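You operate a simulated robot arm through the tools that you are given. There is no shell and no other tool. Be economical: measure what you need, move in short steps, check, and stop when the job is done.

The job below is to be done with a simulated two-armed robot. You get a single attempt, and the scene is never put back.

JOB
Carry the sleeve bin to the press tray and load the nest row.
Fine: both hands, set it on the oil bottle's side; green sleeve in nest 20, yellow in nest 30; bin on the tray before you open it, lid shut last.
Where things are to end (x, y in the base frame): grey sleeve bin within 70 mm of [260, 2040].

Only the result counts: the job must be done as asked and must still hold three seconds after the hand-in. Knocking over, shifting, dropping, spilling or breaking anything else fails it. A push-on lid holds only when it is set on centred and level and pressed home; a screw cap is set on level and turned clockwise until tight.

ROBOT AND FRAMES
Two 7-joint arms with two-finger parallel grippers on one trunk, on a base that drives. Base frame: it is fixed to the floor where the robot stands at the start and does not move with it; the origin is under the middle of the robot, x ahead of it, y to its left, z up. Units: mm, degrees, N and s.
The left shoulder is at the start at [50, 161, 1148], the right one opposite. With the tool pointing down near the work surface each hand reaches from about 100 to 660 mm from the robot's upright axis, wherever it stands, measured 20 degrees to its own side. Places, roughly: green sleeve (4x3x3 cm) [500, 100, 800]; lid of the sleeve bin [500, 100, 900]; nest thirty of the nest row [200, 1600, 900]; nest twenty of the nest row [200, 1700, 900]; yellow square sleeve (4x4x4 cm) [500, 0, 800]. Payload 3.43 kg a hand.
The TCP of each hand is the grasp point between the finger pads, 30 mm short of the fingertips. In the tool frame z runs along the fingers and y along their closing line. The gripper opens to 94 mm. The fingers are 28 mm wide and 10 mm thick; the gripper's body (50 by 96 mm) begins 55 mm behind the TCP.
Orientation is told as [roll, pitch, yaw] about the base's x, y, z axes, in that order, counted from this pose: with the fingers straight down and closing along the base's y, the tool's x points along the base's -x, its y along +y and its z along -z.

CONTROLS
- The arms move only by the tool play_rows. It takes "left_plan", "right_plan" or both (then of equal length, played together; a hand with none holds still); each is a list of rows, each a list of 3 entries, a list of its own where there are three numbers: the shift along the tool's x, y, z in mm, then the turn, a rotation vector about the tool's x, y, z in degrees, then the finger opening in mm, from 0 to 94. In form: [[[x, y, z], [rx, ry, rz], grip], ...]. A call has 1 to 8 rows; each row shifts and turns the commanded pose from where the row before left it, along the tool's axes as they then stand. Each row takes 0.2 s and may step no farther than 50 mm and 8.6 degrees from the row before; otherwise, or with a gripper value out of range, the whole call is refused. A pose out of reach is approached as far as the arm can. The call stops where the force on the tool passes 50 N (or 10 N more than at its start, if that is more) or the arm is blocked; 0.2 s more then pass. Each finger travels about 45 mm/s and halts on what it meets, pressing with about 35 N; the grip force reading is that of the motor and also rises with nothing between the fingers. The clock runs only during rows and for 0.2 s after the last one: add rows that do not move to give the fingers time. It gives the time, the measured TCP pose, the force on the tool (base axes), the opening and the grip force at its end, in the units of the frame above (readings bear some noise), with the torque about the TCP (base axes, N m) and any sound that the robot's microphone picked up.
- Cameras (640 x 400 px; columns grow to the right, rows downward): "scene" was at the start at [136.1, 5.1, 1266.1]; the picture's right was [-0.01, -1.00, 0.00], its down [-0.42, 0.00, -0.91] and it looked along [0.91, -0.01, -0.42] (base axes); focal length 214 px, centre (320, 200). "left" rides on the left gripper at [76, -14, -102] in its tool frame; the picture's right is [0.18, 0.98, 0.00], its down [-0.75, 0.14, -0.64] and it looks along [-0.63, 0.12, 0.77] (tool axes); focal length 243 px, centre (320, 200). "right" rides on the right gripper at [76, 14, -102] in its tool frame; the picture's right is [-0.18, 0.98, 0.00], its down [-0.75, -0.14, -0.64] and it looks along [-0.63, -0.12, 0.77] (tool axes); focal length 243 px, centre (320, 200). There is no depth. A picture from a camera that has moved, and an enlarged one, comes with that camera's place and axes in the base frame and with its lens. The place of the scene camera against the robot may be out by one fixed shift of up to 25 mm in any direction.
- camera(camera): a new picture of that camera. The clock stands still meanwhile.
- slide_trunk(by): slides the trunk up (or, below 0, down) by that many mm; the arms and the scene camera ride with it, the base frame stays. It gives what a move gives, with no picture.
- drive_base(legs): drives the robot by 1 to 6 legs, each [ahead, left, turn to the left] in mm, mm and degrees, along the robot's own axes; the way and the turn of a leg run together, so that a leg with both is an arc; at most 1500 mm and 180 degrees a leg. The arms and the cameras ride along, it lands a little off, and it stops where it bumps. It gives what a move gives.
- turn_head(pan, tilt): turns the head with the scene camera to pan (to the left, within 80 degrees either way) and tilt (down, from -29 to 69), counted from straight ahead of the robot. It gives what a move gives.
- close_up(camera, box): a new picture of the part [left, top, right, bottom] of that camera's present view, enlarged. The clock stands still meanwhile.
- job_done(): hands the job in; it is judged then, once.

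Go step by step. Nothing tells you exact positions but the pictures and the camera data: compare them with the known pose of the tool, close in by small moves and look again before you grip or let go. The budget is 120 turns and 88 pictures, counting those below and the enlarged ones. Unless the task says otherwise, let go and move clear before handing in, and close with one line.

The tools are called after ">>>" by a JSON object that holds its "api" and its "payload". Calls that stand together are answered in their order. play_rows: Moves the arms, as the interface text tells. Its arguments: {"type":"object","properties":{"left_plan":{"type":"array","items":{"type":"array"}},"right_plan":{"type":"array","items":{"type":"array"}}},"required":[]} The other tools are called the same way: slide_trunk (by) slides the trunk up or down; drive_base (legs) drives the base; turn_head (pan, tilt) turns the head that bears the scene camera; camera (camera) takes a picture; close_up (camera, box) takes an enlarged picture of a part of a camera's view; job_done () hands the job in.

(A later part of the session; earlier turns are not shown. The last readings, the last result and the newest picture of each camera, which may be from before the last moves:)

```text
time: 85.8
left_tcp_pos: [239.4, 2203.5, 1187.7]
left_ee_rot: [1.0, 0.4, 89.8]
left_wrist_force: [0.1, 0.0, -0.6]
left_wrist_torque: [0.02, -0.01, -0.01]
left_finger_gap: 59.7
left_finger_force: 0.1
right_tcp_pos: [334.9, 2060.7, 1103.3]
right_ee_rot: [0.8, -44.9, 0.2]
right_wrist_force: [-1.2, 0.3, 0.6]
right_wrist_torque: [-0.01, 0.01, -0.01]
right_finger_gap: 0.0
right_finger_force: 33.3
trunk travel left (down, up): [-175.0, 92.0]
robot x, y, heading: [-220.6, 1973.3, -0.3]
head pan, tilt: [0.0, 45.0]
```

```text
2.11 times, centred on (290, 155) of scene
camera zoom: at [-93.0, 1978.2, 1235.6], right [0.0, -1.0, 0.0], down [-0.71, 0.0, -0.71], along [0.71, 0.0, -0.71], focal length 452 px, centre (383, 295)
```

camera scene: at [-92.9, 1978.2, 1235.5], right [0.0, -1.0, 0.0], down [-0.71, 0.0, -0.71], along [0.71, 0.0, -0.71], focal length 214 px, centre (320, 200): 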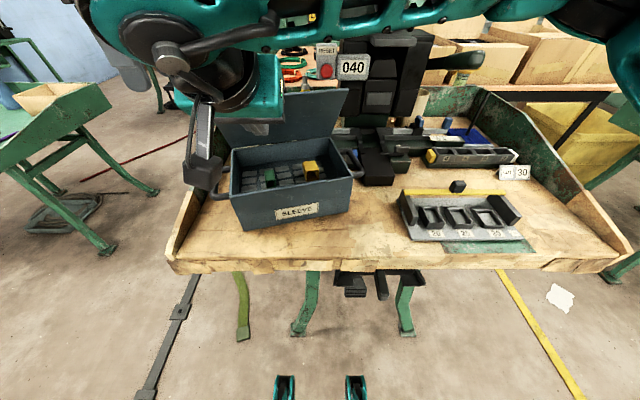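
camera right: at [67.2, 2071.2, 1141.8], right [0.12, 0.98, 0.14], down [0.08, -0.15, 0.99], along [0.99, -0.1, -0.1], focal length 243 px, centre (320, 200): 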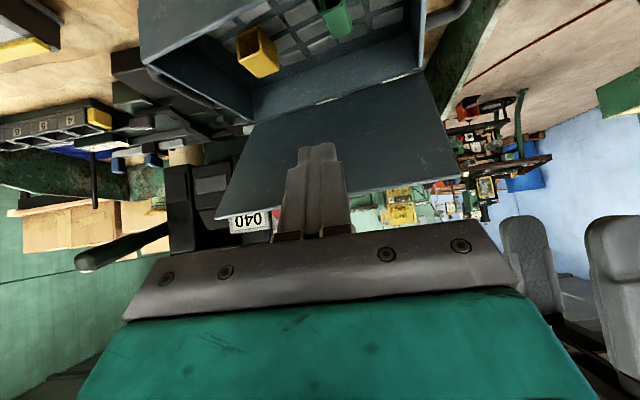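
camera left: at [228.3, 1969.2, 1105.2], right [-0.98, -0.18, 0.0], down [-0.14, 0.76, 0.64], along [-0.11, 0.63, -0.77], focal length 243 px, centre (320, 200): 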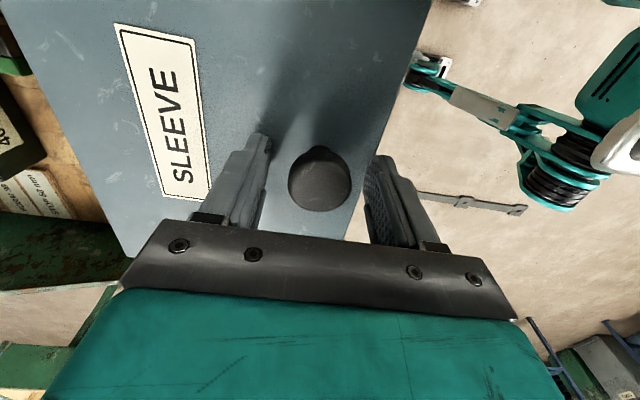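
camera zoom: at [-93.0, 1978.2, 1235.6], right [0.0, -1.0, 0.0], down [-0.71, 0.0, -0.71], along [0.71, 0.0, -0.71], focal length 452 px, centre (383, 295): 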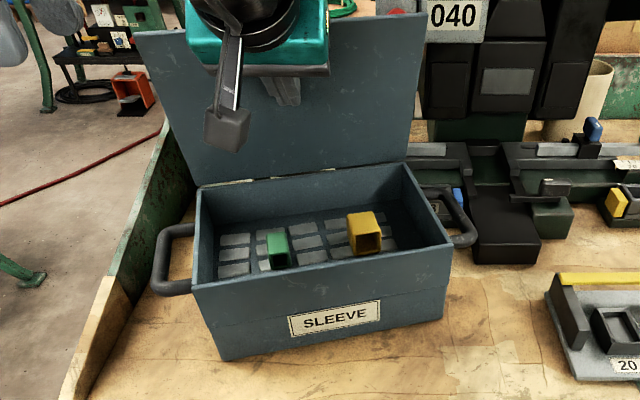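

No contact yet, so the lid is more upright than I estimated. I'll continue forward in small steps.

>>> {"api": "play_rows", "payload": {"right_plan": [[[-6, 0, 6], [0, 0, 0], 0], [[-6, 0, 6], [0, 0, 0], 0], [[-6, 0, 6], [0, 0, 0], 0], [[-6, 0, 6], [0, 0, 0], 0], [[0, 0, 0], [0, 0, 0], 0]]}}

>>> {"api": "close_up", "payload": {"camera": "scene", "box": [170, 60, 410, 250]}}

```text
time: 87.0
left_tcp_pos: [240.4, 2202.9, 1187.3]
left_ee_rot: [0.9, 0.3, 89.8]
left_wrist_force: [-0.1, -1.0, -0.5]
left_wrist_torque: [-0.03, -0.01, -0.03]
left_finger_gap: 60.0
left_finger_force: 0.0
right_tcp_pos: [368.0, 2060.9, 1102.9]
right_ee_rot: [0.8, -44.9, 0.2]
right_wrist_force: [0.5, 0.2, 0.1]
right_wrist_torque: [0.01, 0.01, 0.0]
right_finger_gap: 0.1
right_finger_force: 33.3
trunk travel left (down, up): [-175.0, 92.0]
robot x, y, heading: [-221.2, 1973.2, -0.2]
head pan, tilt: [0.0, 45.0]
```

```text
2.11 times, centred on (290, 155) of scene
camera zoom: at [-93.0, 1978.2, 1235.5], right [0.0, -1.0, 0.0], down [-0.71, 0.0, -0.71], along [0.71, 0.0, -0.71], focal length 452 px, centre (383, 295)
```

zoom: 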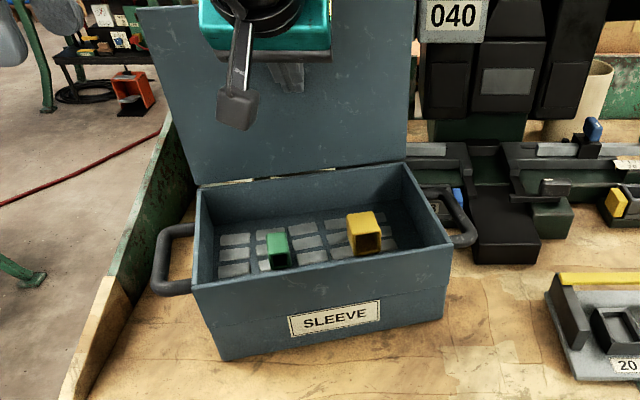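

The lid is swinging easily now with the bin still. I'll push a bit more.

>>> {"api": "play_rows", "payload": {"right_plan": [[[-6, 0, 6], [0, 0, 0], 0], [[-6, 0, 6], [0, 0, 0], 0], [[-6, 0, 6], [0, 0, 0], 0], [[-4, 0, 4], [0, 0, 0], 0], [[0, 0, 0], [0, 0, 0], 0]]}}

>>> {"api": "close_up", "payload": {"camera": "scene", "box": [170, 40, 410, 250]}}

```text
time: 88.2
left_tcp_pos: [240.0, 2203.4, 1187.1]
left_ee_rot: [1.1, 0.2, 89.7]
left_wrist_force: [-0.2, 0.1, 0.5]
left_wrist_torque: [0.01, 0.02, 0.01]
left_finger_gap: 60.0
left_finger_force: 0.0
right_tcp_pos: [399.1, 2062.7, 1102.6]
right_ee_rot: [0.7, -45.0, 0.1]
right_wrist_force: [-1.0, 0.0, 0.0]
right_wrist_torque: [0.01, -0.01, -0.01]
right_finger_gap: 0.2
right_finger_force: 33.3
trunk travel left (down, up): [-175.0, 92.0]
robot x, y, heading: [-219.5, 1972.9, -0.4]
head pan, tilt: [0.0, 45.0]
```

```text
1.90 times, centred on (290, 145) of scene
camera zoom: at [-93.0, 1978.2, 1235.6], right [0.0, -1.0, 0.0], down [-0.71, 0.0, -0.71], along [0.71, 0.0, -0.71], focal length 408 px, centre (377, 305)
```

zoom: 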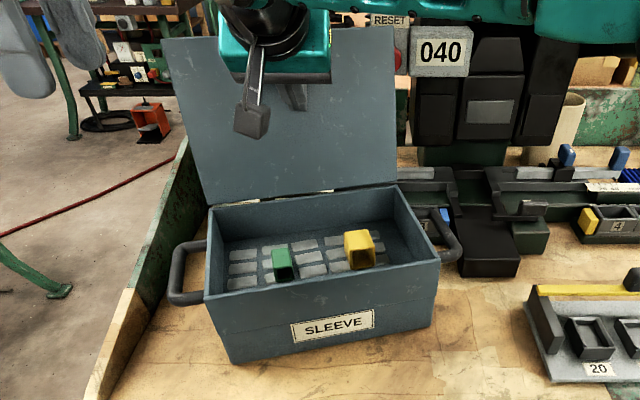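

The lid is now at or past vertical. I'll withdraw the right hand and set its fingers pointing down again, opened, over the bin.

>>> {"api": "play_rows", "payload": {"right_plan": [[[28, 0, -28], [0, 0, 0], 0], [[28, 0, -28], [0, 0, 0], 0], [[28, 0, -28], [0, 0, 0], 0], [[21, 0, -21], [0, 0, 0], 0], [[0, 0, 0], [0, 8, 0], 30], [[0, 0, 0], [0, 8, 0], 50], [[0, 0, 0], [0, 8, 0], 60], [[0, 0, 0], [0, 8, 0], 60]]}}

>>> {"api": "play_rows", "payload": {"right_plan": [[[0, 0, 0], [0, 8, 0], 60], [[0, -30, 0], [-0.5, 5, 0], 60], [[0, -20, 0], [0, 0, 0], 60]]}}

>>> {"api": "camera", "payload": {"camera": "right"}}

>>> {"api": "close_up", "payload": {"camera": "scene", "box": [170, 40, 410, 250]}}

```text
time: 90.0
left_tcp_pos: [241.9, 2203.7, 1187.3]
left_ee_rot: [0.9, 0.4, 89.9]
left_wrist_force: [-0.1, 0.2, 0.3]
left_wrist_torque: [0.0, -0.02, -0.03]
left_finger_gap: 59.9
left_finger_force: 0.0
right_tcp_pos: [250.4, 2060.5, 1102.9]
right_ee_rot: [0.6, -12.8, 0.7]
right_wrist_force: [0.0, 0.8, 0.5]
right_wrist_torque: [0.0, 0.02, 0.0]
right_finger_gap: 60.1
right_finger_force: 0.0
trunk travel left (down, up): [-175.0, 92.0]
robot x, y, heading: [-217.1, 1971.5, 0.2]
head pan, tilt: [0.0, 45.0]
```

```text
time: 90.8
left_tcp_pos: [240.5, 2203.2, 1187.6]
left_ee_rot: [1.0, 0.4, 89.8]
left_wrist_force: [0.3, 0.1, -0.1]
left_wrist_torque: [-0.01, 0.02, 0.02]
left_finger_gap: 60.1
left_finger_force: 0.1
right_tcp_pos: [250.7, 2010.5, 1103.0]
right_ee_rot: [1.0, 0.1, 0.8]
right_wrist_force: [0.3, -0.2, 0.3]
right_wrist_torque: [-0.02, -0.01, 0.01]
right_finger_gap: 59.9
right_finger_force: 0.0
trunk travel left (down, up): [-175.0, 92.0]
robot x, y, heading: [-219.2, 1974.4, -0.1]
head pan, tilt: [0.0, 45.0]
```

```text
30 pictures are left
camera right: at [176.0, 2021.8, 1206.1], right [0.17, 0.99, 0.02], down [0.76, -0.14, 0.64], along [0.63, -0.1, -0.77], focal length 243 px, centre (320, 200)
```

right: 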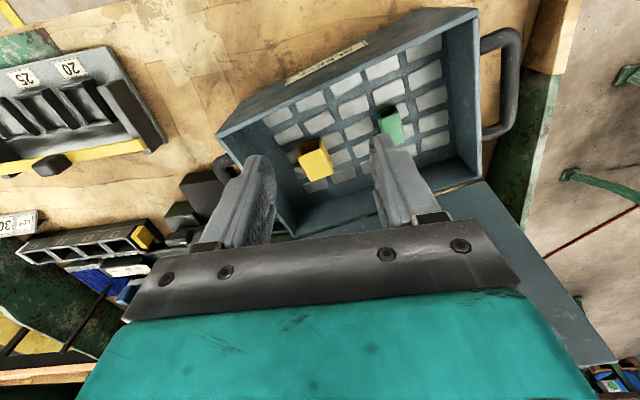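

```text
1.90 times, centred on (290, 145) of scene
camera zoom: at [-93.0, 1978.1, 1235.6], right [0.0, -1.0, 0.0], down [-0.71, 0.0, -0.71], along [0.71, 0.0, -0.71], focal length 408 px, centre (377, 305)
```

zoom: 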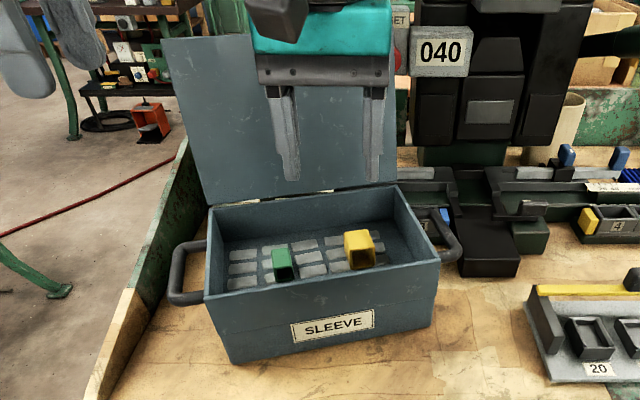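

The lid stays upright on its own. I'll zoom on the sleeves from the right camera to get their pose (bin yawed about 14°, centre now about (320, 2043), which I'll correct later).

>>> {"api": "close_up", "payload": {"camera": "right", "box": [270, 60, 450, 200]}}

>>> {"api": "close_up", "payload": {"camera": "right", "box": [0, 30, 180, 180]}}

>>> {"api": "close_up", "payload": {"camera": "scene", "box": [250, 150, 330, 210]}}

>>> {"api": "close_up", "payload": {"camera": "scene", "box": [390, 170, 540, 260]}}

```text
2.86 times, centred on (360, 130) of right
camera zoom: at [176.0, 2021.8, 1206.1], right [0.17, 0.99, 0.02], down [0.76, -0.14, 0.64], along [0.63, -0.1, -0.77], focal length 693 px, centre (206, 400)
```

zoom: 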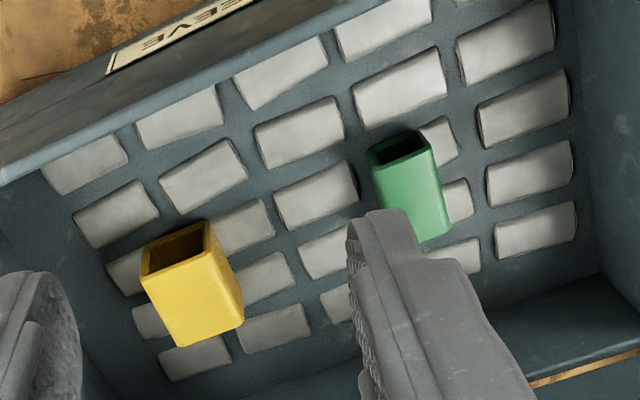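

```text
2.67 times, centred on (90, 105) of right
camera zoom: at [176.0, 2021.8, 1206.1], right [0.17, 0.99, 0.02], down [0.76, -0.14, 0.64], along [0.63, -0.1, -0.77], focal length 647 px, centre (933, 453)
```

zoom: 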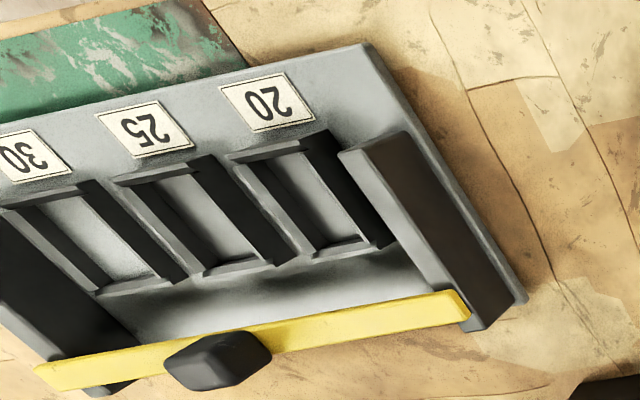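

```text
6.67 times, centred on (290, 180) of scene
camera zoom: at [-93.0, 1978.1, 1235.6], right [0.0, -1.0, 0.0], down [-0.71, 0.0, -0.71], along [0.71, 0.0, -0.71], focal length 1430 px, centre (520, 333)
```

zoom: 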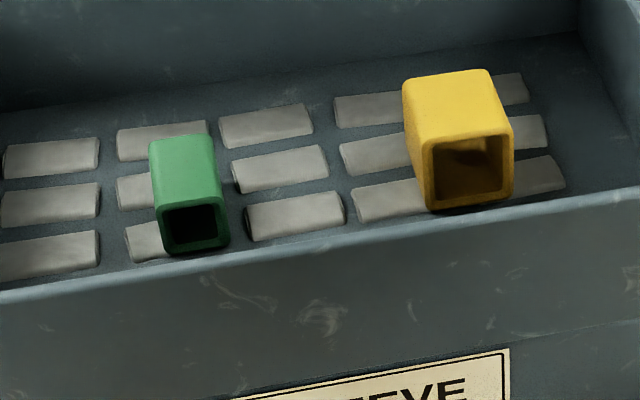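

```text
4.27 times, centred on (465, 215) of scene
camera zoom: at [-93.0, 1978.1, 1235.6], right [0.0, -1.0, 0.0], down [-0.71, 0.0, -0.71], along [0.71, 0.0, -0.71], focal length 915 px, centre (-299, 136)
```

zoom: 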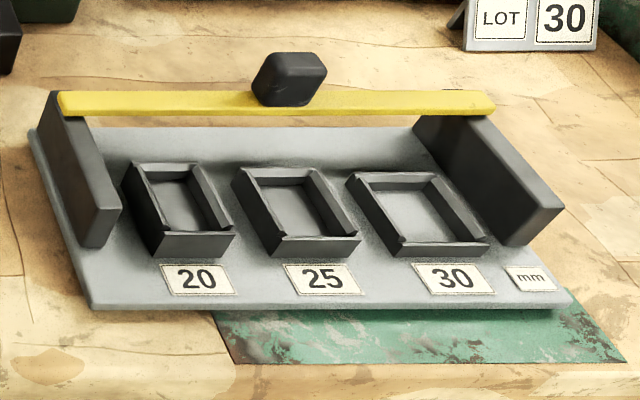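

Both sleeves lie with their holes facing the robot, yawed about 12°. I'll bring the right hand over the yellow sleeve at z ~1010, yawed to match, and look again.

>>> {"api": "play_rows", "payload": {"right_plan": [[[-30, -6.5, 25], [0, 0, 0], 66], [[-30, -6.5, 31], [0, 0, 0], 66], [[-30, -6, 31], [0, 0, 0], 66], [[0, 0, 6], [-1, 0, -6], 66], [[0, 0, 0], [0, 0, -6], 66], [[0, 0, 0], [0, 0, 0], 66]]}}

>>> {"api": "camera", "payload": {"camera": "right"}}

```text
time: 92.2
left_tcp_pos: [240.1, 2203.9, 1186.7]
left_ee_rot: [1.0, 0.3, 89.9]
left_wrist_force: [-0.3, -0.6, 0.5]
left_wrist_torque: [0.01, -0.04, -0.02]
left_finger_gap: 59.9
left_finger_force: 0.2
right_tcp_pos: [342.6, 1995.3, 1010.2]
right_ee_rot: [2.0, -0.2, 12.9]
right_wrist_force: [0.3, 0.3, -0.6]
right_wrist_torque: [-0.01, -0.03, 0.01]
right_finger_gap: 65.8
right_finger_force: 0.1
trunk travel left (down, up): [-175.0, 92.0]
robot x, y, heading: [-224.6, 1973.4, -0.4]
head pan, tilt: [0.0, 45.0]
```

```text
24 pictures are left
camera right: at [266.3, 1987.8, 1112.6], right [-0.04, 1.0, 0.04], down [0.77, 0.01, 0.64], along [0.64, 0.05, -0.77], focal length 243 px, centre (320, 200)
```

right: 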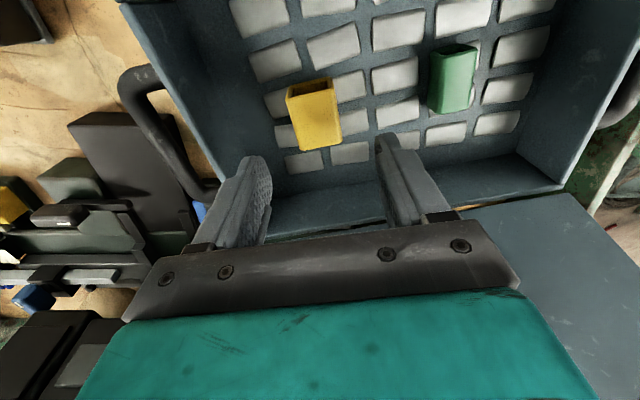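

Triangulation puts the yellow sleeve at (338, 1994) with its top at about z 935. I'll lower to overlap the upper ~18 mm and close.

>>> {"api": "play_rows", "payload": {"right_plan": [[[4.8, 0, 10], [2, 0, 1], 66], [[0, 0, 20], [0, 0, 0], 66], [[0, 0, 20], [0, 0, 0], 66], [[0, 0, 13], [0, 0, 0], 66], [[0, 0, 0], [0, 0, 0], 50], [[0, 0, 0], [0, 0, 0], 30], [[0, 0, 0], [0, 0, 0], 20], [[0, 0, 0], [0, 0, 0], 20]]}}

```text
time: 94.0
left_tcp_pos: [241.0, 2202.5, 1188.1]
left_ee_rot: [1.0, 0.2, 89.8]
left_wrist_force: [-0.6, -0.5, 0.4]
left_wrist_torque: [0.01, 0.01, -0.02]
left_finger_gap: 60.0
left_finger_force: 0.0
right_tcp_pos: [337.1, 1993.6, 945.9]
right_ee_rot: [-0.1, -0.3, 11.6]
right_wrist_force: [-0.2, -0.2, -0.3]
right_wrist_torque: [0.0, -0.01, 0.01]
right_finger_gap: 37.7
right_finger_force: 34.9
trunk travel left (down, up): [-175.0, 92.0]
robot x, y, heading: [-215.8, 1968.4, -0.3]
head pan, tilt: [0.0, 45.0]
```

Yellow is gripped (37.7 mm). I'll lift it straight up, square the yaw, and start toward the nests.

>>> {"api": "play_rows", "payload": {"right_plan": [[[0, 0, -20], [0, 0, 0], 20], [[0, 0, -40], [0, 0, 0], 20], [[0, 0, -45], [0, 0, 0], 20], [[0, 0, -40], [0, 0, 5.8], 20], [[0, 0, 0], [0, 0, 5.8], 20], [[13, -44, 0], [0, 0, 0], 20], [[13, -44, 0], [0, 0, 0], 20], [[13, -44, 0], [0, 0, 0], 20]]}}

>>> {"api": "play_rows", "payload": {"right_plan": [[[13, -44, 5], [0, 0, 0], 20], [[13, -44, 10], [0, 0, 0], 20], [[13, -44, 10], [0, 0, 0], 20], [[13, -44, 10], [0, 0, 0], 20], [[14, -44, 10], [0, 0, 0], 20], [[14, -42, 10], [0, 0, 0], 20], [[0, 0, 0], [0, 0, 0], 20]]}}

>>> {"api": "camera", "payload": {"camera": "right"}}

```text
time: 95.8
left_tcp_pos: [240.3, 2201.8, 1188.4]
left_ee_rot: [0.9, 0.3, 89.8]
left_wrist_force: [-1.0, 0.0, -0.1]
left_wrist_torque: [0.01, 0.01, -0.01]
left_finger_gap: 60.2
left_finger_force: 0.0
right_tcp_pos: [297.2, 1859.5, 1089.5]
right_ee_rot: [0.1, -0.4, 0.1]
right_wrist_force: [-0.6, 0.1, -0.1]
right_wrist_torque: [-0.01, -0.01, -0.01]
right_finger_gap: 37.2
right_finger_force: 34.6
trunk travel left (down, up): [-175.0, 92.0]
robot x, y, heading: [-215.5, 1972.8, -0.3]
head pan, tilt: [0.0, 45.0]
```

```text
time: 97.4
left_tcp_pos: [242.2, 2204.3, 1188.0]
left_ee_rot: [1.0, 0.3, 89.8]
left_wrist_force: [0.8, -0.4, 1.5]
left_wrist_torque: [-0.02, -0.02, -0.01]
left_finger_gap: 59.7
left_finger_force: 0.1
right_tcp_pos: [217.8, 1598.2, 1034.5]
right_ee_rot: [0.0, -0.3, 0.2]
right_wrist_force: [0.7, -0.2, -0.5]
right_wrist_torque: [0.0, -0.02, -0.01]
right_finger_gap: 37.2
right_finger_force: 35.2
trunk travel left (down, up): [-175.0, 92.0]
robot x, y, heading: [-212.9, 1973.4, -0.5]
head pan, tilt: [0.0, 45.0]
```

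```text
23 pictures are left
camera right: at [142.3, 1611.8, 1137.0], right [0.18, 0.98, 0.0], down [0.75, -0.14, 0.65], along [0.64, -0.12, -0.76], focal length 243 px, centre (320, 200)
```

right: 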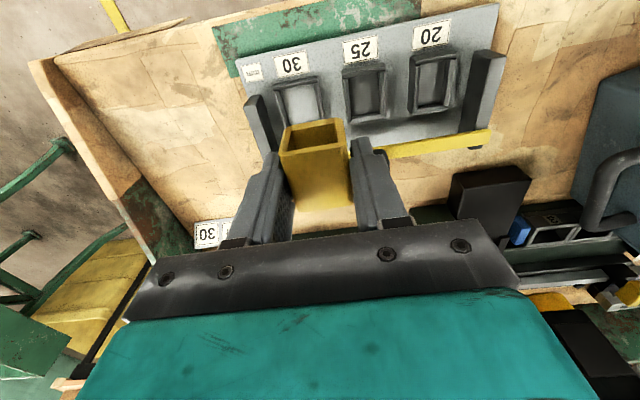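

The nests are in view under the hand. I'll zoom for their exact corners.

>>> {"api": "close_up", "payload": {"camera": "right", "box": [230, 10, 510, 185]}}

```text
2.29 times, centred on (370, 98) of right
camera zoom: at [142.3, 1611.8, 1137.0], right [0.18, 0.98, 0.0], down [0.75, -0.14, 0.65], along [0.64, -0.12, -0.76], focal length 555 px, centre (206, 434)
```

zoom: 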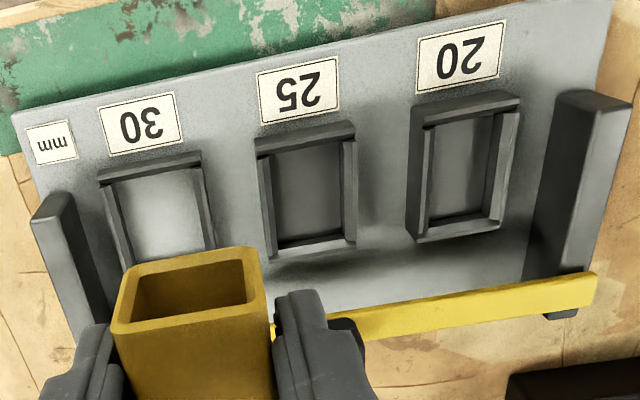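

Nest 20's rim spans about x 203–259, y 1686–1727 at z 880, with yaw near zero; nest 30 is centred near y 1576. The held sleeve hides nest 30's far edge, so I'll shift forward and look again.

>>> {"api": "play_rows", "payload": {"right_plan": [[[-30, -10, 0], [0, 0, 0], 20], [[-20, -13, 0], [0, 0, 0], 20], [[0, 0, 0], [0, 0, 0], 20]]}}

>>> {"api": "close_up", "payload": {"camera": "right", "box": [230, 0, 430, 180]}}

```text
time: 98.2
left_tcp_pos: [240.0, 2203.6, 1187.9]
left_ee_rot: [1.0, 0.3, 89.8]
left_wrist_force: [0.3, -0.1, 0.7]
left_wrist_torque: [0.0, -0.02, -0.02]
left_finger_gap: 60.0
left_finger_force: 0.0
right_tcp_pos: [267.9, 1576.0, 1034.3]
right_ee_rot: [0.0, -0.3, 0.2]
right_wrist_force: [-0.5, 0.4, -0.4]
right_wrist_torque: [0.02, -0.04, -0.03]
right_finger_gap: 37.9
right_finger_force: 35.1
trunk travel left (down, up): [-175.0, 92.0]
robot x, y, heading: [-218.1, 1970.4, -0.2]
head pan, tilt: [0.0, 45.0]
```

```text
2.22 times, centred on (330, 90) of right
camera zoom: at [191.9, 1589.7, 1137.0], right [0.18, 0.98, 0.0], down [0.75, -0.14, 0.65], along [0.64, -0.12, -0.76], focal length 539 px, centre (298, 444)
```

zoom: 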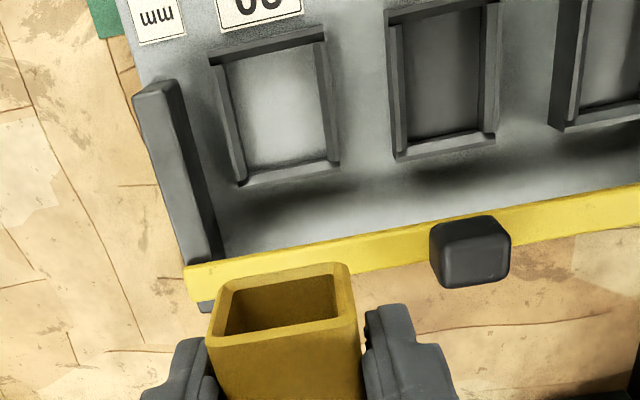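

Nest 30 measures x 207–253, y 1551–1597 (centre (230, 1574)), square to the base. The sleeve's centre sits about 4–5 mm ahead of the TCP, so I'll go to TCP (225.5, 1575) and lower to just above the rim.

>>> {"api": "play_rows", "payload": {"right_plan": [[[22, 0, 0], [0, 0, 0], 20], [[20.4, -1, 10], [0, 0, 0], 20], [[0, 0, 25], [0, 0, 0], 20], [[0, 0, 25], [0, 0, 0], 20], [[0, 0, 24], [0, 0, 0], 20], [[0, 0, 0], [0, 0, 0], 20]]}}

>>> {"api": "close_up", "payload": {"camera": "right", "box": [230, 30, 430, 210]}}

>>> {"api": "close_up", "payload": {"camera": "scene", "box": [390, 150, 540, 260]}}

```text
time: 99.6
left_tcp_pos: [240.3, 2204.4, 1187.8]
left_ee_rot: [1.0, 0.4, 89.8]
left_wrist_force: [0.1, -0.2, 0.6]
left_wrist_torque: [0.03, 0.0, 0.01]
left_finger_gap: 60.1
left_finger_force: 0.0
right_tcp_pos: [226.2, 1575.0, 951.6]
right_ee_rot: [0.1, -0.2, 0.2]
right_wrist_force: [0.3, -0.1, -0.7]
right_wrist_torque: [0.01, 0.02, 0.0]
right_finger_gap: 37.6
right_finger_force: 35.3
trunk travel left (down, up): [-175.0, 92.0]
robot x, y, heading: [-215.2, 1972.3, -0.3]
head pan, tilt: [0.0, 45.0]
```

```text
2.22 times, centred on (330, 120) of right
camera zoom: at [150.0, 1589.2, 1054.2], right [0.18, 0.98, 0.0], down [0.75, -0.14, 0.65], along [0.64, -0.12, -0.76], focal length 539 px, centre (298, 378)
```

zoom: 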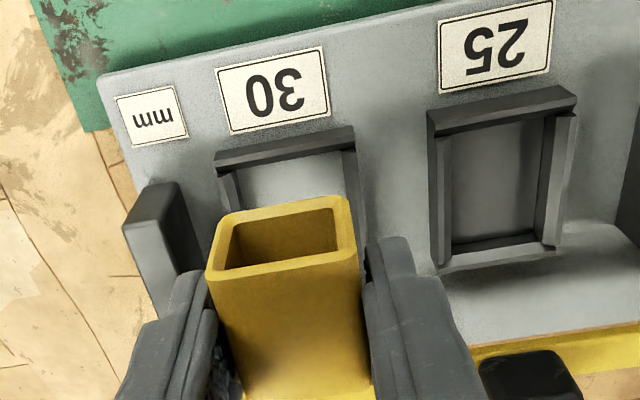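

```text
3.64 times, centred on (465, 205) of scene
camera zoom: at [-93.0, 1978.2, 1235.6], right [0.0, -1.0, 0.0], down [-0.71, 0.0, -0.71], along [0.71, 0.0, -0.71], focal length 780 px, centre (-207, 182)
```

zoom: 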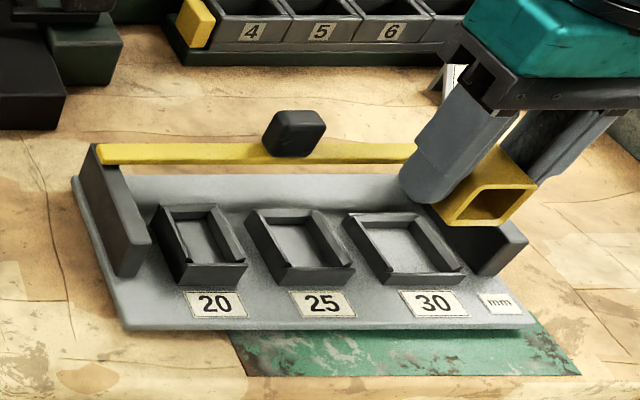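

Comparing sleeve and nest in the same view, I'll correct by about -1.5 mm in x and +1.3 mm in y, then lower carefully until it meets something.

>>> {"api": "play_rows", "payload": {"right_plan": [[[1.5, 1.3, 5], [0, 0, 0], 20], [[0, 0, 5], [0, 0, 0], 20], [[0, 0, 5], [0, 0, 0], 20], [[0, 0, 3], [0, 0, 0], 20], [[0, 0, 0], [0, 0, 0], 20]]}}

```text
time: 100.8
left_tcp_pos: [240.7, 2203.6, 1187.1]
left_ee_rot: [1.0, 0.3, 89.8]
left_wrist_force: [-0.4, 0.1, 0.1]
left_wrist_torque: [0.04, 0.02, -0.01]
left_finger_gap: 60.0
left_finger_force: 0.1
right_tcp_pos: [224.5, 1576.3, 934.2]
right_ee_rot: [0.2, -0.3, 0.1]
right_wrist_force: [0.8, 0.1, -0.5]
right_wrist_torque: [0.01, 0.0, -0.02]
right_finger_gap: 37.1
right_finger_force: 35.2
trunk travel left (down, up): [-175.0, 92.0]
robot x, y, heading: [-221.6, 1968.2, -0.3]
head pan, tilt: [0.0, 45.0]
```

>>> {"api": "play_rows", "payload": {"right_plan": [[[0, 0, 2], [0, 0, 0], 20], [[0, 0, 2], [0, 0, 0], 20], [[0, 0, 2], [0, 0, 0], 20], [[0, 0, 2], [0, 0, 0], 20], [[0, 0, 0], [0, 0, 0], 20]]}}

>>> {"api": "close_up", "payload": {"camera": "right", "box": [230, 60, 430, 240]}}

```text
time: 102.0
left_tcp_pos: [241.1, 2204.6, 1187.5]
left_ee_rot: [0.9, 0.3, 89.8]
left_wrist_force: [-0.9, 0.1, -0.2]
left_wrist_torque: [-0.04, 0.0, -0.01]
left_finger_gap: 60.1
left_finger_force: 0.0
right_tcp_pos: [224.8, 1576.9, 925.1]
right_ee_rot: [0.1, -0.3, 0.1]
right_wrist_force: [-0.1, 0.9, -0.6]
right_wrist_torque: [0.02, 0.0, 0.0]
right_finger_gap: 37.5
right_finger_force: 34.9
trunk travel left (down, up): [-175.0, 92.0]
robot x, y, heading: [-217.2, 1974.6, -0.3]
head pan, tilt: [0.0, 45.0]
```

```text
2.22 times, centred on (330, 150) of right
camera zoom: at [148.6, 1589.8, 1027.2], right [0.18, 0.98, 0.0], down [0.75, -0.14, 0.65], along [0.64, -0.12, -0.76], focal length 539 px, centre (298, 311)
```

zoom: 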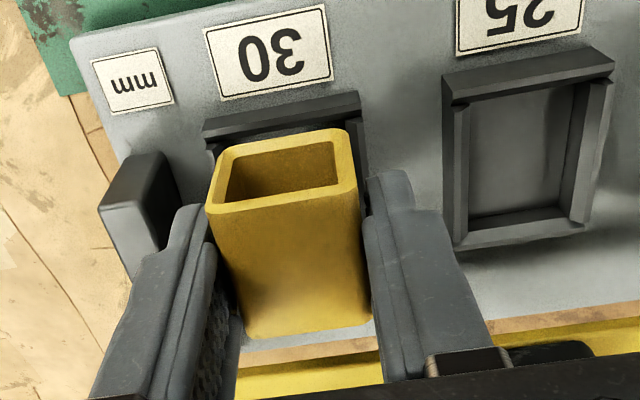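

Still no contact and well aligned. I'll continue down in small steps.

>>> {"api": "play_rows", "payload": {"right_plan": [[[0, 0, 2], [0, 0, 0], 20], [[0, 0, 2], [0, 0, 0], 20], [[0, 0, 2], [0, 0, 0], 20], [[0, 0, 0], [0, 0, 0], 20]]}}

```text
time: 103.0
left_tcp_pos: [240.7, 2204.1, 1187.5]
left_ee_rot: [1.0, 0.3, 89.8]
left_wrist_force: [0.4, 0.1, -1.2]
left_wrist_torque: [0.01, -0.01, -0.04]
left_finger_gap: 60.0
left_finger_force: 0.0
right_tcp_pos: [224.6, 1575.2, 919.7]
right_ee_rot: [0.0, -0.3, 0.1]
right_wrist_force: [-0.2, 1.1, -0.3]
right_wrist_torque: [-0.01, -0.02, -0.03]
right_finger_gap: 37.5
right_finger_force: 35.6
trunk travel left (down, up): [-175.0, 92.0]
robot x, y, heading: [-216.8, 1973.8, -0.4]
head pan, tilt: [0.0, 45.0]
```

>>> {"api": "play_rows", "payload": {"right_plan": [[[0, 0, 2], [0, 0, 0], 20], [[0, 0, 2], [0, 0, 0], 20], [[0, 0, 0], [0, 0, 0], 20]]}}

>>> {"api": "close_up", "payload": {"camera": "right", "box": [230, 60, 430, 240]}}

```text
time: 103.8
left_tcp_pos: [240.0, 2204.1, 1187.4]
left_ee_rot: [1.0, 0.3, 89.8]
left_wrist_force: [0.2, -0.6, 1.2]
left_wrist_torque: [0.01, -0.02, -0.02]
left_finger_gap: 59.8
left_finger_force: 0.0
right_tcp_pos: [225.5, 1576.0, 916.8]
right_ee_rot: [0.2, -0.4, 0.0]
right_wrist_force: [-0.7, -0.2, -0.5]
right_wrist_torque: [0.02, 0.0, 0.04]
right_finger_gap: 37.3
right_finger_force: 35.4
trunk travel left (down, up): [-175.0, 92.0]
robot x, y, heading: [-220.3, 1972.6, -0.0]
head pan, tilt: [0.0, 45.0]
```

```text
2.22 times, centred on (330, 150) of right
camera zoom: at [149.1, 1589.9, 1018.0], right [0.18, 0.98, 0.0], down [0.75, -0.14, 0.65], along [0.64, -0.12, -0.76], focal length 539 px, centre (298, 311)
```

zoom: 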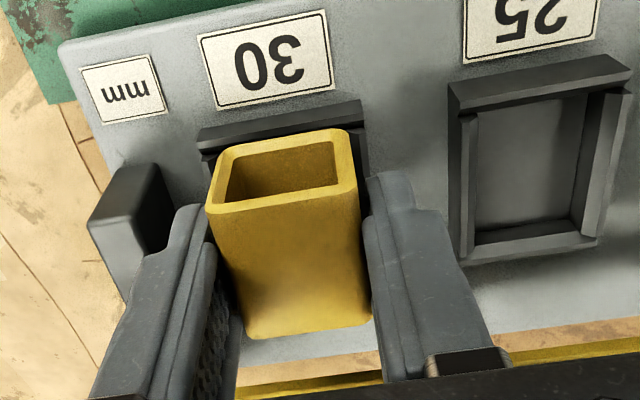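

It is entering the nest frame. I'll keep lowering until it seats.

>>> {"api": "play_rows", "payload": {"right_plan": [[[0, 0, 2], [0, 0, 0], 20], [[0, 0, 2], [0, 0, 0], 20], [[0, 0, 0], [0, 0, 0], 20]]}}

```text
time: 104.6
left_tcp_pos: [240.6, 2204.0, 1187.3]
left_ee_rot: [1.0, 0.2, 89.9]
left_wrist_force: [-0.2, 0.3, -0.4]
left_wrist_torque: [0.01, 0.0, 0.0]
left_finger_gap: 59.8
left_finger_force: 0.0
right_tcp_pos: [226.5, 1577.3, 911.8]
right_ee_rot: [0.1, -0.2, 0.1]
right_wrist_force: [-0.2, -0.2, 0.4]
right_wrist_torque: [-0.01, -0.01, 0.02]
right_finger_gap: 37.4
right_finger_force: 34.7
trunk travel left (down, up): [-175.0, 92.0]
robot x, y, heading: [-216.2, 1972.9, -0.1]
head pan, tilt: [0.0, 45.0]
```

>>> {"api": "play_rows", "payload": {"right_plan": [[[0, 0, 1.5], [0, 0, 0], 20], [[0, 0, 1.5], [0, 0, 0], 20], [[0, 0, 0], [0, 0, 0], 20]]}}

>>> {"api": "close_up", "payload": {"camera": "right", "box": [230, 60, 430, 240]}}

```text
time: 105.4
left_tcp_pos: [240.0, 2202.5, 1188.0]
left_ee_rot: [1.1, 0.3, 89.8]
left_wrist_force: [0.0, 1.0, -0.5]
left_wrist_torque: [0.02, 0.02, 0.01]
left_finger_gap: 60.3
left_finger_force: 0.1
right_tcp_pos: [225.9, 1576.4, 908.2]
right_ee_rot: [0.1, -0.3, 0.1]
right_wrist_force: [0.1, -0.5, -1.5]
right_wrist_torque: [-0.01, 0.03, 0.01]
right_finger_gap: 37.6
right_finger_force: 34.7
trunk travel left (down, up): [-175.0, 92.0]
robot x, y, heading: [-217.5, 1971.4, -0.4]
head pan, tilt: [0.0, 45.0]
```

```text
2.22 times, centred on (330, 150) of right
camera zoom: at [149.4, 1590.5, 1011.1], right [0.18, 0.98, 0.0], down [0.75, -0.14, 0.65], along [0.64, -0.12, -0.76], focal length 539 px, centre (298, 311)
```

zoom: 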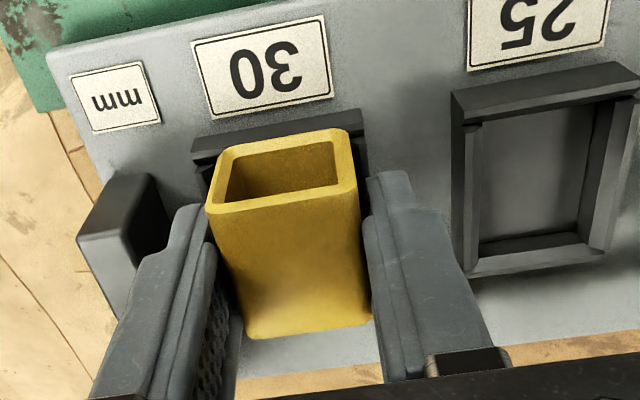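

The parallax shows the nest rim is lower than thought (about z 862), with the nest centre near (233, 1573). I'll correct +1.5 mm x and -2 mm y and continue down.

>>> {"api": "play_rows", "payload": {"right_plan": [[[-1.5, -2, 0], [0, 0, 0], 20], [[0, 0, 2], [0, 0, 0], 20], [[0, 0, 2], [0, 0, 0], 20], [[0, 0, 2], [0, 0, 0], 20], [[0, 0, 0], [0, 0, 0], 20]]}}

>>> {"api": "close_up", "payload": {"camera": "right", "box": [230, 60, 430, 240]}}

```text
time: 106.6
left_tcp_pos: [238.6, 2204.6, 1187.7]
left_ee_rot: [1.0, 0.4, 89.8]
left_wrist_force: [-0.4, 0.3, 0.5]
left_wrist_torque: [-0.02, -0.02, 0.01]
left_finger_gap: 59.8
left_finger_force: 0.1
right_tcp_pos: [225.3, 1575.3, 905.8]
right_ee_rot: [0.0, -0.8, 0.0]
right_wrist_force: [1.3, -2.0, 27.4]
right_wrist_torque: [-0.07, 0.58, 0.08]
right_finger_gap: 37.7
right_finger_force: 35.4
trunk travel left (down, up): [-175.0, 92.0]
robot x, y, heading: [-217.9, 1971.3, -0.2]
head pan, tilt: [0.0, 45.0]
```

```text
2.22 times, centred on (330, 150) of right
camera zoom: at [149.9, 1589.1, 1007.8], right [0.18, 0.98, 0.0], down [0.74, -0.14, 0.65], along [0.64, -0.12, -0.76], focal length 539 px, centre (298, 311)
```

zoom: 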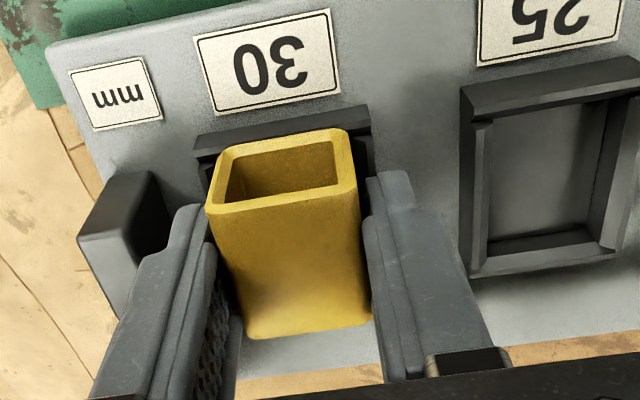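

It touched at the near end (torque says contact about 20 mm toward me), so the sleeve sits on the near wall. I'll raise, shift +5.5 mm in x and try again.

>>> {"api": "play_rows", "payload": {"right_plan": [[[0, 0, -4], [0, 0, 0], 20], [[0, 0, -4], [0, 0, 0], 20], [[-5.5, 0, 0], [0, 0, 0], 20], [[0, 0, 3], [0, 0, 0], 20], [[0, 0, 2], [0, 0, 0], 20], [[0, 0, 2], [0, 0, 0], 20], [[0, 0, 0], [0, 0, 0], 20]]}}

```text
time: 108.2
left_tcp_pos: [240.1, 2205.1, 1188.8]
left_ee_rot: [1.1, 0.5, 89.8]
left_wrist_force: [0.3, -0.2, -0.6]
left_wrist_torque: [0.02, -0.01, -0.02]
left_finger_gap: 60.1
left_finger_force: 0.1
right_tcp_pos: [231.7, 1575.7, 904.1]
right_ee_rot: [-0.1, -0.3, 0.1]
right_wrist_force: [-1.1, -1.3, 4.7]
right_wrist_torque: [-0.18, 0.14, 0.05]
right_finger_gap: 37.6
right_finger_force: 34.9
trunk travel left (down, up): [-175.0, 92.0]
robot x, y, heading: [-219.3, 1975.0, -0.3]
head pan, tilt: [0.0, 45.0]
```

A light touch at the near/-y corner. I'll shift +2 mm x and +1.5 mm y and press on gently.

>>> {"api": "play_rows", "payload": {"right_plan": [[[-2, 1.5, -2], [0, 0, 0], 20], [[0, 0, 2], [0, 0, 0], 20], [[0, 0, 2], [0, 0, 0], 20], [[0, 0, 0], [0, 0, 0], 20]]}}

>>> {"api": "close_up", "payload": {"camera": "right", "box": [230, 60, 430, 240]}}

```text
time: 109.2
left_tcp_pos: [238.7, 2205.2, 1187.6]
left_ee_rot: [0.9, 0.4, 89.8]
left_wrist_force: [0.3, -0.7, -0.8]
left_wrist_torque: [0.01, -0.02, 0.0]
left_finger_gap: 59.9
left_finger_force: 0.1
right_tcp_pos: [234.2, 1575.9, 905.1]
right_ee_rot: [0.0, -0.6, 0.1]
right_wrist_force: [-4.5, -5.1, 23.5]
right_wrist_torque: [0.12, 0.45, 0.27]
right_finger_gap: 37.4
right_finger_force: 35.0
trunk travel left (down, up): [-175.0, 92.0]
robot x, y, heading: [-220.8, 1971.7, -0.2]
head pan, tilt: [0.0, 45.0]
```

```text
2.22 times, centred on (330, 150) of right
camera zoom: at [157.5, 1590.2, 1006.2], right [0.18, 0.98, 0.0], down [0.75, -0.14, 0.65], along [0.64, -0.12, -0.76], focal length 539 px, centre (298, 311)
```

zoom: 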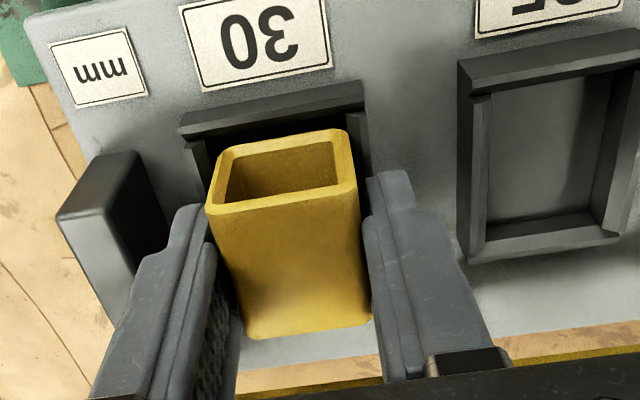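

Now the contact is on the +y side with a gap at the near wall. I'll back up a little, shift -1.3 mm y and -1 mm x and retry.

>>> {"api": "play_rows", "payload": {"right_plan": [[[0, 0, -4], [0, 0, 0], 20], [[1, -1.3, -2], [0, 0, 0], 20], [[0, 0, 2], [0, 0, 0], 20], [[0, 0, 2], [0, 0, 0], 20], [[0, 0, 2], [0, 0, 0], 20], [[0, 0, 1.5], [0, 0, 0], 20], [[0, 0, 0], [0, 0, 0], 20]]}}

```text
time: 110.8
left_tcp_pos: [238.4, 2206.6, 1187.9]
left_ee_rot: [0.9, 0.5, 89.9]
left_wrist_force: [0.5, -1.0, 0.4]
left_wrist_torque: [0.03, 0.02, -0.01]
left_finger_gap: 60.1
left_finger_force: 0.0
right_tcp_pos: [233.8, 1577.0, 903.4]
right_ee_rot: [0.0, -0.7, 0.1]
right_wrist_force: [0.2, 3.6, 30.8]
right_wrist_torque: [0.24, 0.42, 0.35]
right_finger_gap: 37.3
right_finger_force: 34.3
trunk travel left (down, up): [-175.0, 92.0]
robot x, y, heading: [-216.3, 1971.4, -0.1]
head pan, tilt: [0.0, 45.0]
```

The force is now central in y; I need to see whether it is seated or on the rim.

>>> {"api": "close_up", "payload": {"camera": "scene", "box": [430, 170, 530, 250]}}

```text
5.00 times, centred on (480, 210) of scene
camera zoom: at [-95.2, 1980.5, 1236.1], right [0.0, -1.0, 0.0], down [-0.71, 0.0, -0.71], along [0.71, 0.0, -0.71], focal length 1072 px, centre (-480, 150)
```

zoom: 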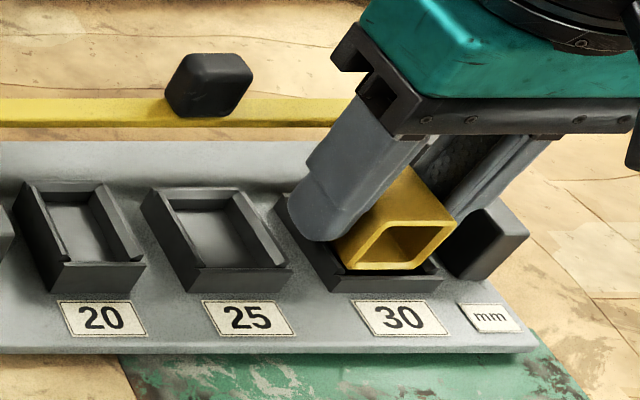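

The sleeve's near face overlaps the near wall and sits slightly to the +y side. I'll raise, shift +3 mm x and -2 mm y, and lower again.

>>> {"api": "play_rows", "payload": {"right_plan": [[[0, 0, -5], [0, 0, 0], 20], [[-3, -2, -2], [0, 0, 0], 20], [[0, 0, 2], [0, 0, 0], 20], [[0, 0, 2], [0, 0, 0], 20], [[0, 0, 2], [0, 0, 0], 20], [[0, 0, 1], [0, 0, 0], 20], [[0, 0, 0], [0, 0, 0], 20]]}}

```text
time: 112.4
left_tcp_pos: [238.0, 2205.3, 1188.3]
left_ee_rot: [0.7, 0.5, 89.8]
left_wrist_force: [1.0, 0.6, 0.0]
left_wrist_torque: [-0.03, 0.0, 0.0]
left_finger_gap: 60.0
left_finger_force: 0.0
right_tcp_pos: [235.3, 1573.4, 904.0]
right_ee_rot: [-0.1, -0.7, 0.1]
right_wrist_force: [-10.7, 1.4, 31.3]
right_wrist_torque: [0.01, 0.75, -0.02]
right_finger_gap: 37.5
right_finger_force: 35.3
trunk travel left (down, up): [-175.0, 92.0]
robot x, y, heading: [-217.3, 1970.9, -0.3]
head pan, tilt: [0.0, 45.0]
```

Re-measuring with rim z ~853 gives nest centre about (235, 1572.4), wanting TCP near (231.5, 1573.3). I'll raise, shift back 4.2 mm in x, and lower again.

>>> {"api": "play_rows", "payload": {"right_plan": [[[0, 0, -6], [0, 0, 0], 20], [[4.2, -0.5, -4], [0, 0.4, 0], 20], [[0, 0, 3], [0, 0, 0], 20], [[0, 0, 3], [0, 0, 0], 20], [[0, 0, 2], [0, 0, 0], 20], [[0, 0, 2], [0, 0, 0], 20], [[0, 0, 0], [0, 0, 0], 20]]}}

```text
time: 114.0
left_tcp_pos: [238.5, 2204.5, 1188.5]
left_ee_rot: [0.9, 0.6, 89.9]
left_wrist_force: [-0.5, -0.4, -0.3]
left_wrist_torque: [-0.05, 0.04, 0.0]
left_finger_gap: 59.9
left_finger_force: 0.0
right_tcp_pos: [232.3, 1574.2, 904.6]
right_ee_rot: [0.0, -0.4, 0.1]
right_wrist_force: [-0.7, 2.0, 30.2]
right_wrist_torque: [-0.14, 0.4, 0.33]
right_finger_gap: 37.5
right_finger_force: 35.6
trunk travel left (down, up): [-175.0, 92.0]
robot x, y, heading: [-219.7, 1968.6, 0.0]
head pan, tilt: [0.0, 45.0]
```

Recomputing with the far corners gives rim z ~880, so it is the fingertips that rest on the nest's side walls, the sleeve being gripped deep. The sleeve should be centred at TCP (230.3, 1574.5); I'll go there just above contact and release it to drop the last few mm.

>>> {"api": "play_rows", "payload": {"right_plan": [[[0, 0, -6], [0, 0, 0], 20], [[2.2, 0.3, -5], [0, 0, 0], 20], [[0, 0, 1], [0, 0, 0], 20], [[0, 0, 0], [0, 0, 0], 20]]}}

```text
time: 115.0
left_tcp_pos: [240.6, 2203.4, 1187.7]
left_ee_rot: [1.1, 0.3, 89.9]
left_wrist_force: [-0.5, 0.2, 0.0]
left_wrist_torque: [0.02, -0.02, 0.01]
left_finger_gap: 60.2
left_finger_force: 0.1
right_tcp_pos: [229.2, 1571.8, 909.1]
right_ee_rot: [0.1, 0.2, 0.1]
right_wrist_force: [0.4, 0.3, -0.2]
right_wrist_torque: [0.0, -0.03, 0.05]
right_finger_gap: 37.7
right_finger_force: 35.3
trunk travel left (down, up): [-175.0, 92.0]
robot x, y, heading: [-216.4, 1972.9, -0.1]
head pan, tilt: [0.0, 45.0]
```

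>>> {"api": "play_rows", "payload": {"right_plan": [[[-0.7, 1.5, 1], [0, 0, 0], 20], [[0, 0, 1], [0, 0, 0], 20], [[0, 0, 0], [0, 0, 0], 20]]}}

>>> {"api": "close_up", "payload": {"camera": "right", "box": [260, 60, 400, 180]}}

```text
time: 115.8
left_tcp_pos: [240.7, 2204.2, 1187.2]
left_ee_rot: [1.0, 0.3, 89.9]
left_wrist_force: [0.2, -0.3, -0.1]
left_wrist_torque: [0.01, 0.01, -0.01]
left_finger_gap: 60.1
left_finger_force: 0.0
right_tcp_pos: [230.9, 1573.4, 906.0]
right_ee_rot: [0.0, 0.0, 0.1]
right_wrist_force: [-0.4, 0.2, -0.7]
right_wrist_torque: [0.0, 0.02, 0.0]
right_finger_gap: 37.4
right_finger_force: 35.0
trunk travel left (down, up): [-175.0, 92.0]
robot x, y, heading: [-222.9, 1971.5, -0.2]
head pan, tilt: [0.0, 45.0]
```

```text
3.33 times, centred on (330, 120) of right
camera zoom: at [155.2, 1587.3, 1010.5], right [0.18, 0.98, 0.0], down [0.76, -0.14, 0.64], along [0.63, -0.12, -0.77], focal length 809 px, centre (287, 467)
```

zoom: 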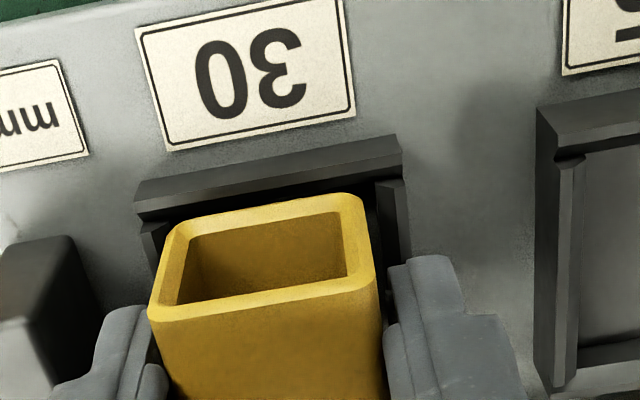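

The sleeve sits nicely within the frame in this view. I'll release it slowly and raise the hand a little.

>>> {"api": "play_rows", "payload": {"right_plan": [[[0, 0, 0], [0, 0, 0], 39], [[0, 0, 0], [0, 0, 0], 41], [[0, 0, 0], [0, 0, 0], 44], [[0, 0, 0], [0, 0, 0], 44], [[0, 0, -20], [0, 0, 0], 44], [[0, 0, -30], [0, 0, 0], 50], [[0, 0, -30], [0, 0, 0], 50]]}}

>>> {"api": "close_up", "payload": {"camera": "right", "box": [240, 40, 400, 180]}}

```text
time: 117.4
left_tcp_pos: [239.6, 2204.9, 1188.1]
left_ee_rot: [1.1, 0.4, 89.9]
left_wrist_force: [0.3, -0.2, -0.5]
left_wrist_torque: [0.03, 0.01, 0.03]
left_finger_gap: 59.8
left_finger_force: 0.0
right_tcp_pos: [230.0, 1573.7, 988.8]
right_ee_rot: [0.1, 0.2, 0.1]
right_wrist_force: [0.4, -0.4, 1.0]
right_wrist_torque: [-0.02, 0.0, -0.02]
right_finger_gap: 50.1
right_finger_force: 0.0
trunk travel left (down, up): [-175.0, 92.0]
robot x, y, heading: [-220.1, 1975.0, -0.0]
head pan, tilt: [0.0, 45.0]
```

```text
2.86 times, centred on (320, 110) of right
camera zoom: at [155.7, 1586.4, 1091.8], right [0.18, 0.98, 0.0], down [0.76, -0.14, 0.64], along [0.63, -0.12, -0.77], focal length 693 px, centre (320, 457)
```

zoom: 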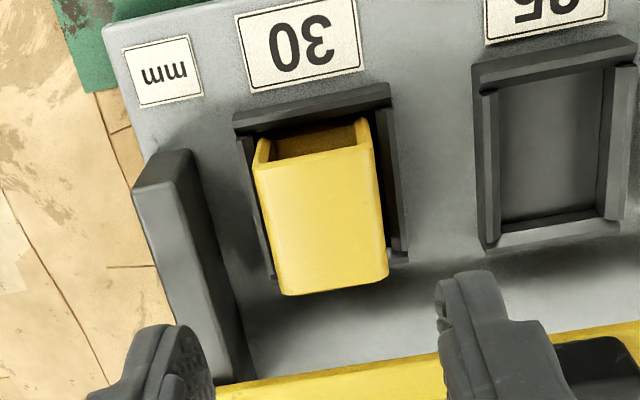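

Yellow has dropped into nest 30. Now the green one: I'll move the left hand further aside and bring the right hand over the green sleeve.

>>> {"api": "play_rows", "payload": {"left_plan": [[[-30, 0, 0], [0, 0, 0], 60], [[-30, 0, 0], [0, 0, 0], 60], [[-30, 0, 0], [0, 0, 0], 60], [[-20, 0, 0], [0, 0, 0], 60], [[0, 0, 0], [0, 0, 0], 60], [[0, 0, 0], [0, 0, 0], 60], [[0, 0, 0], [0, 0, 0], 60], [[0, 0, 0], [0, 0, 0], 60]], "right_plan": [[[0, 0, -35], [0, 0, 0], 50], [[0, 0, -35], [0, 0, 0], 50], [[0, 0, -30], [0, 0, 0], 55], [[-5, 42, 0], [0, 0, 0], 60], [[-5, 42, 0], [0, 0, 0], 60], [[-5, 42, 0], [0, 0, 0], 60], [[-5, 42, 0], [0, 0, 0], 60], [[-5, 42, 0], [0, 0, 0], 60]]}}

>>> {"api": "play_rows", "payload": {"right_plan": [[[-6, 42, 0], [0, 0, 0], 60], [[-6, 42, 0], [0, 0, 0], 60], [[-6, 42, 0], [0, 0, 0], 60], [[-6, 42, 5], [0, 0, 0], 60], [[-6, 42, 10], [0, 0, 0], 60], [[-6, 42, 15], [0, 0, -5], 60], [[-10, 43, 20], [0, 0, -5], 60], [[0, 0, 0], [0, 0, -5], 60]]}}

>>> {"api": "close_up", "payload": {"camera": "right", "box": [240, 20, 420, 180]}}

```text
time: 119.2
left_tcp_pos: [242.1, 2315.3, 1186.9]
left_ee_rot: [1.1, 0.5, 89.9]
left_wrist_force: [0.3, -0.4, 0.2]
left_wrist_torque: [0.0, 0.04, -0.01]
left_finger_gap: 60.2
left_finger_force: 0.1
right_tcp_pos: [252.7, 1784.6, 1087.7]
right_ee_rot: [0.1, 0.1, 0.1]
right_wrist_force: [-0.2, 0.1, 1.2]
right_wrist_torque: [-0.03, 0.03, 0.0]
right_finger_gap: 59.9
right_finger_force: 0.2
trunk travel left (down, up): [-175.0, 92.0]
robot x, y, heading: [-216.2, 1972.3, -0.1]
head pan, tilt: [0.0, 45.0]
```

```text
time: 121.0
left_tcp_pos: [242.7, 2315.0, 1187.9]
left_ee_rot: [1.0, 0.2, 89.9]
left_wrist_force: [0.1, 0.2, 1.0]
left_wrist_torque: [-0.02, 0.04, 0.0]
left_finger_gap: 60.0
left_finger_force: 0.1
right_tcp_pos: [297.6, 2079.7, 1038.0]
right_ee_rot: [0.1, 0.0, 15.2]
right_wrist_force: [-0.2, -0.5, -0.2]
right_wrist_torque: [0.03, -0.01, -0.03]
right_finger_gap: 60.1
right_finger_force: 0.0
trunk travel left (down, up): [-175.0, 92.0]
robot x, y, heading: [-216.8, 1971.0, -0.4]
head pan, tilt: [0.0, 45.0]
```

```text
2.50 times, centred on (330, 100) of right
camera zoom: at [220.9, 2072.7, 1140.8], right [-0.08, 1.0, 0.0], down [0.77, 0.06, 0.64], along [0.64, 0.05, -0.77], focal length 606 px, centre (295, 450)
```

zoom: 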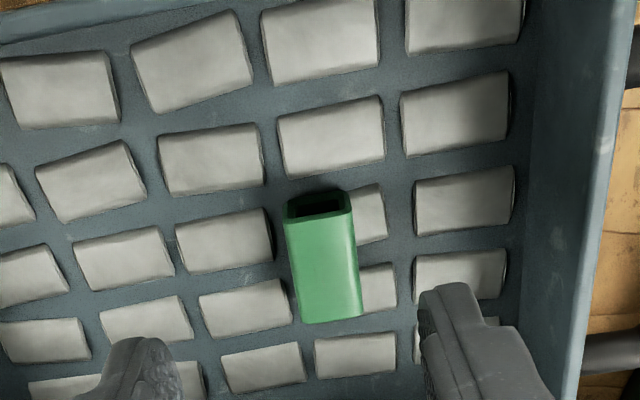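

The green sleeve is at about (305, 2090), yaw 13°. I'll lower to grip only its upper part.

>>> {"api": "play_rows", "payload": {"right_plan": [[[-9.5, 8, 10], [0, 0, 2], 60], [[0, 0, 25], [0, 0, 0], 55], [[0, 0, 25], [0, 0, 0], 50], [[0, 0, 21], [0, 0, 0], 50], [[0, 0, 0], [0, 0, 0], 35], [[0, 0, 0], [0, 0, 0], 20], [[0, 0, 0], [0, 0, 0], 10], [[0, 0, 0], [0, 0, 0], 10]]}}

```text
time: 122.8
left_tcp_pos: [242.8, 2315.4, 1186.9]
left_ee_rot: [1.0, 0.3, 89.7]
left_wrist_force: [0.0, 0.5, 0.8]
left_wrist_torque: [0.05, 0.02, 0.01]
left_finger_gap: 60.2
left_finger_force: 0.0
right_tcp_pos: [303.8, 2089.8, 956.9]
right_ee_rot: [0.2, 0.0, 13.2]
right_wrist_force: [-0.5, -0.4, 0.1]
right_wrist_torque: [0.03, 0.02, -0.04]
right_finger_gap: 22.9
right_finger_force: 35.5
trunk travel left (down, up): [-175.0, 92.0]
robot x, y, heading: [-222.4, 1972.2, -0.1]
head pan, tilt: [0.0, 45.0]
```

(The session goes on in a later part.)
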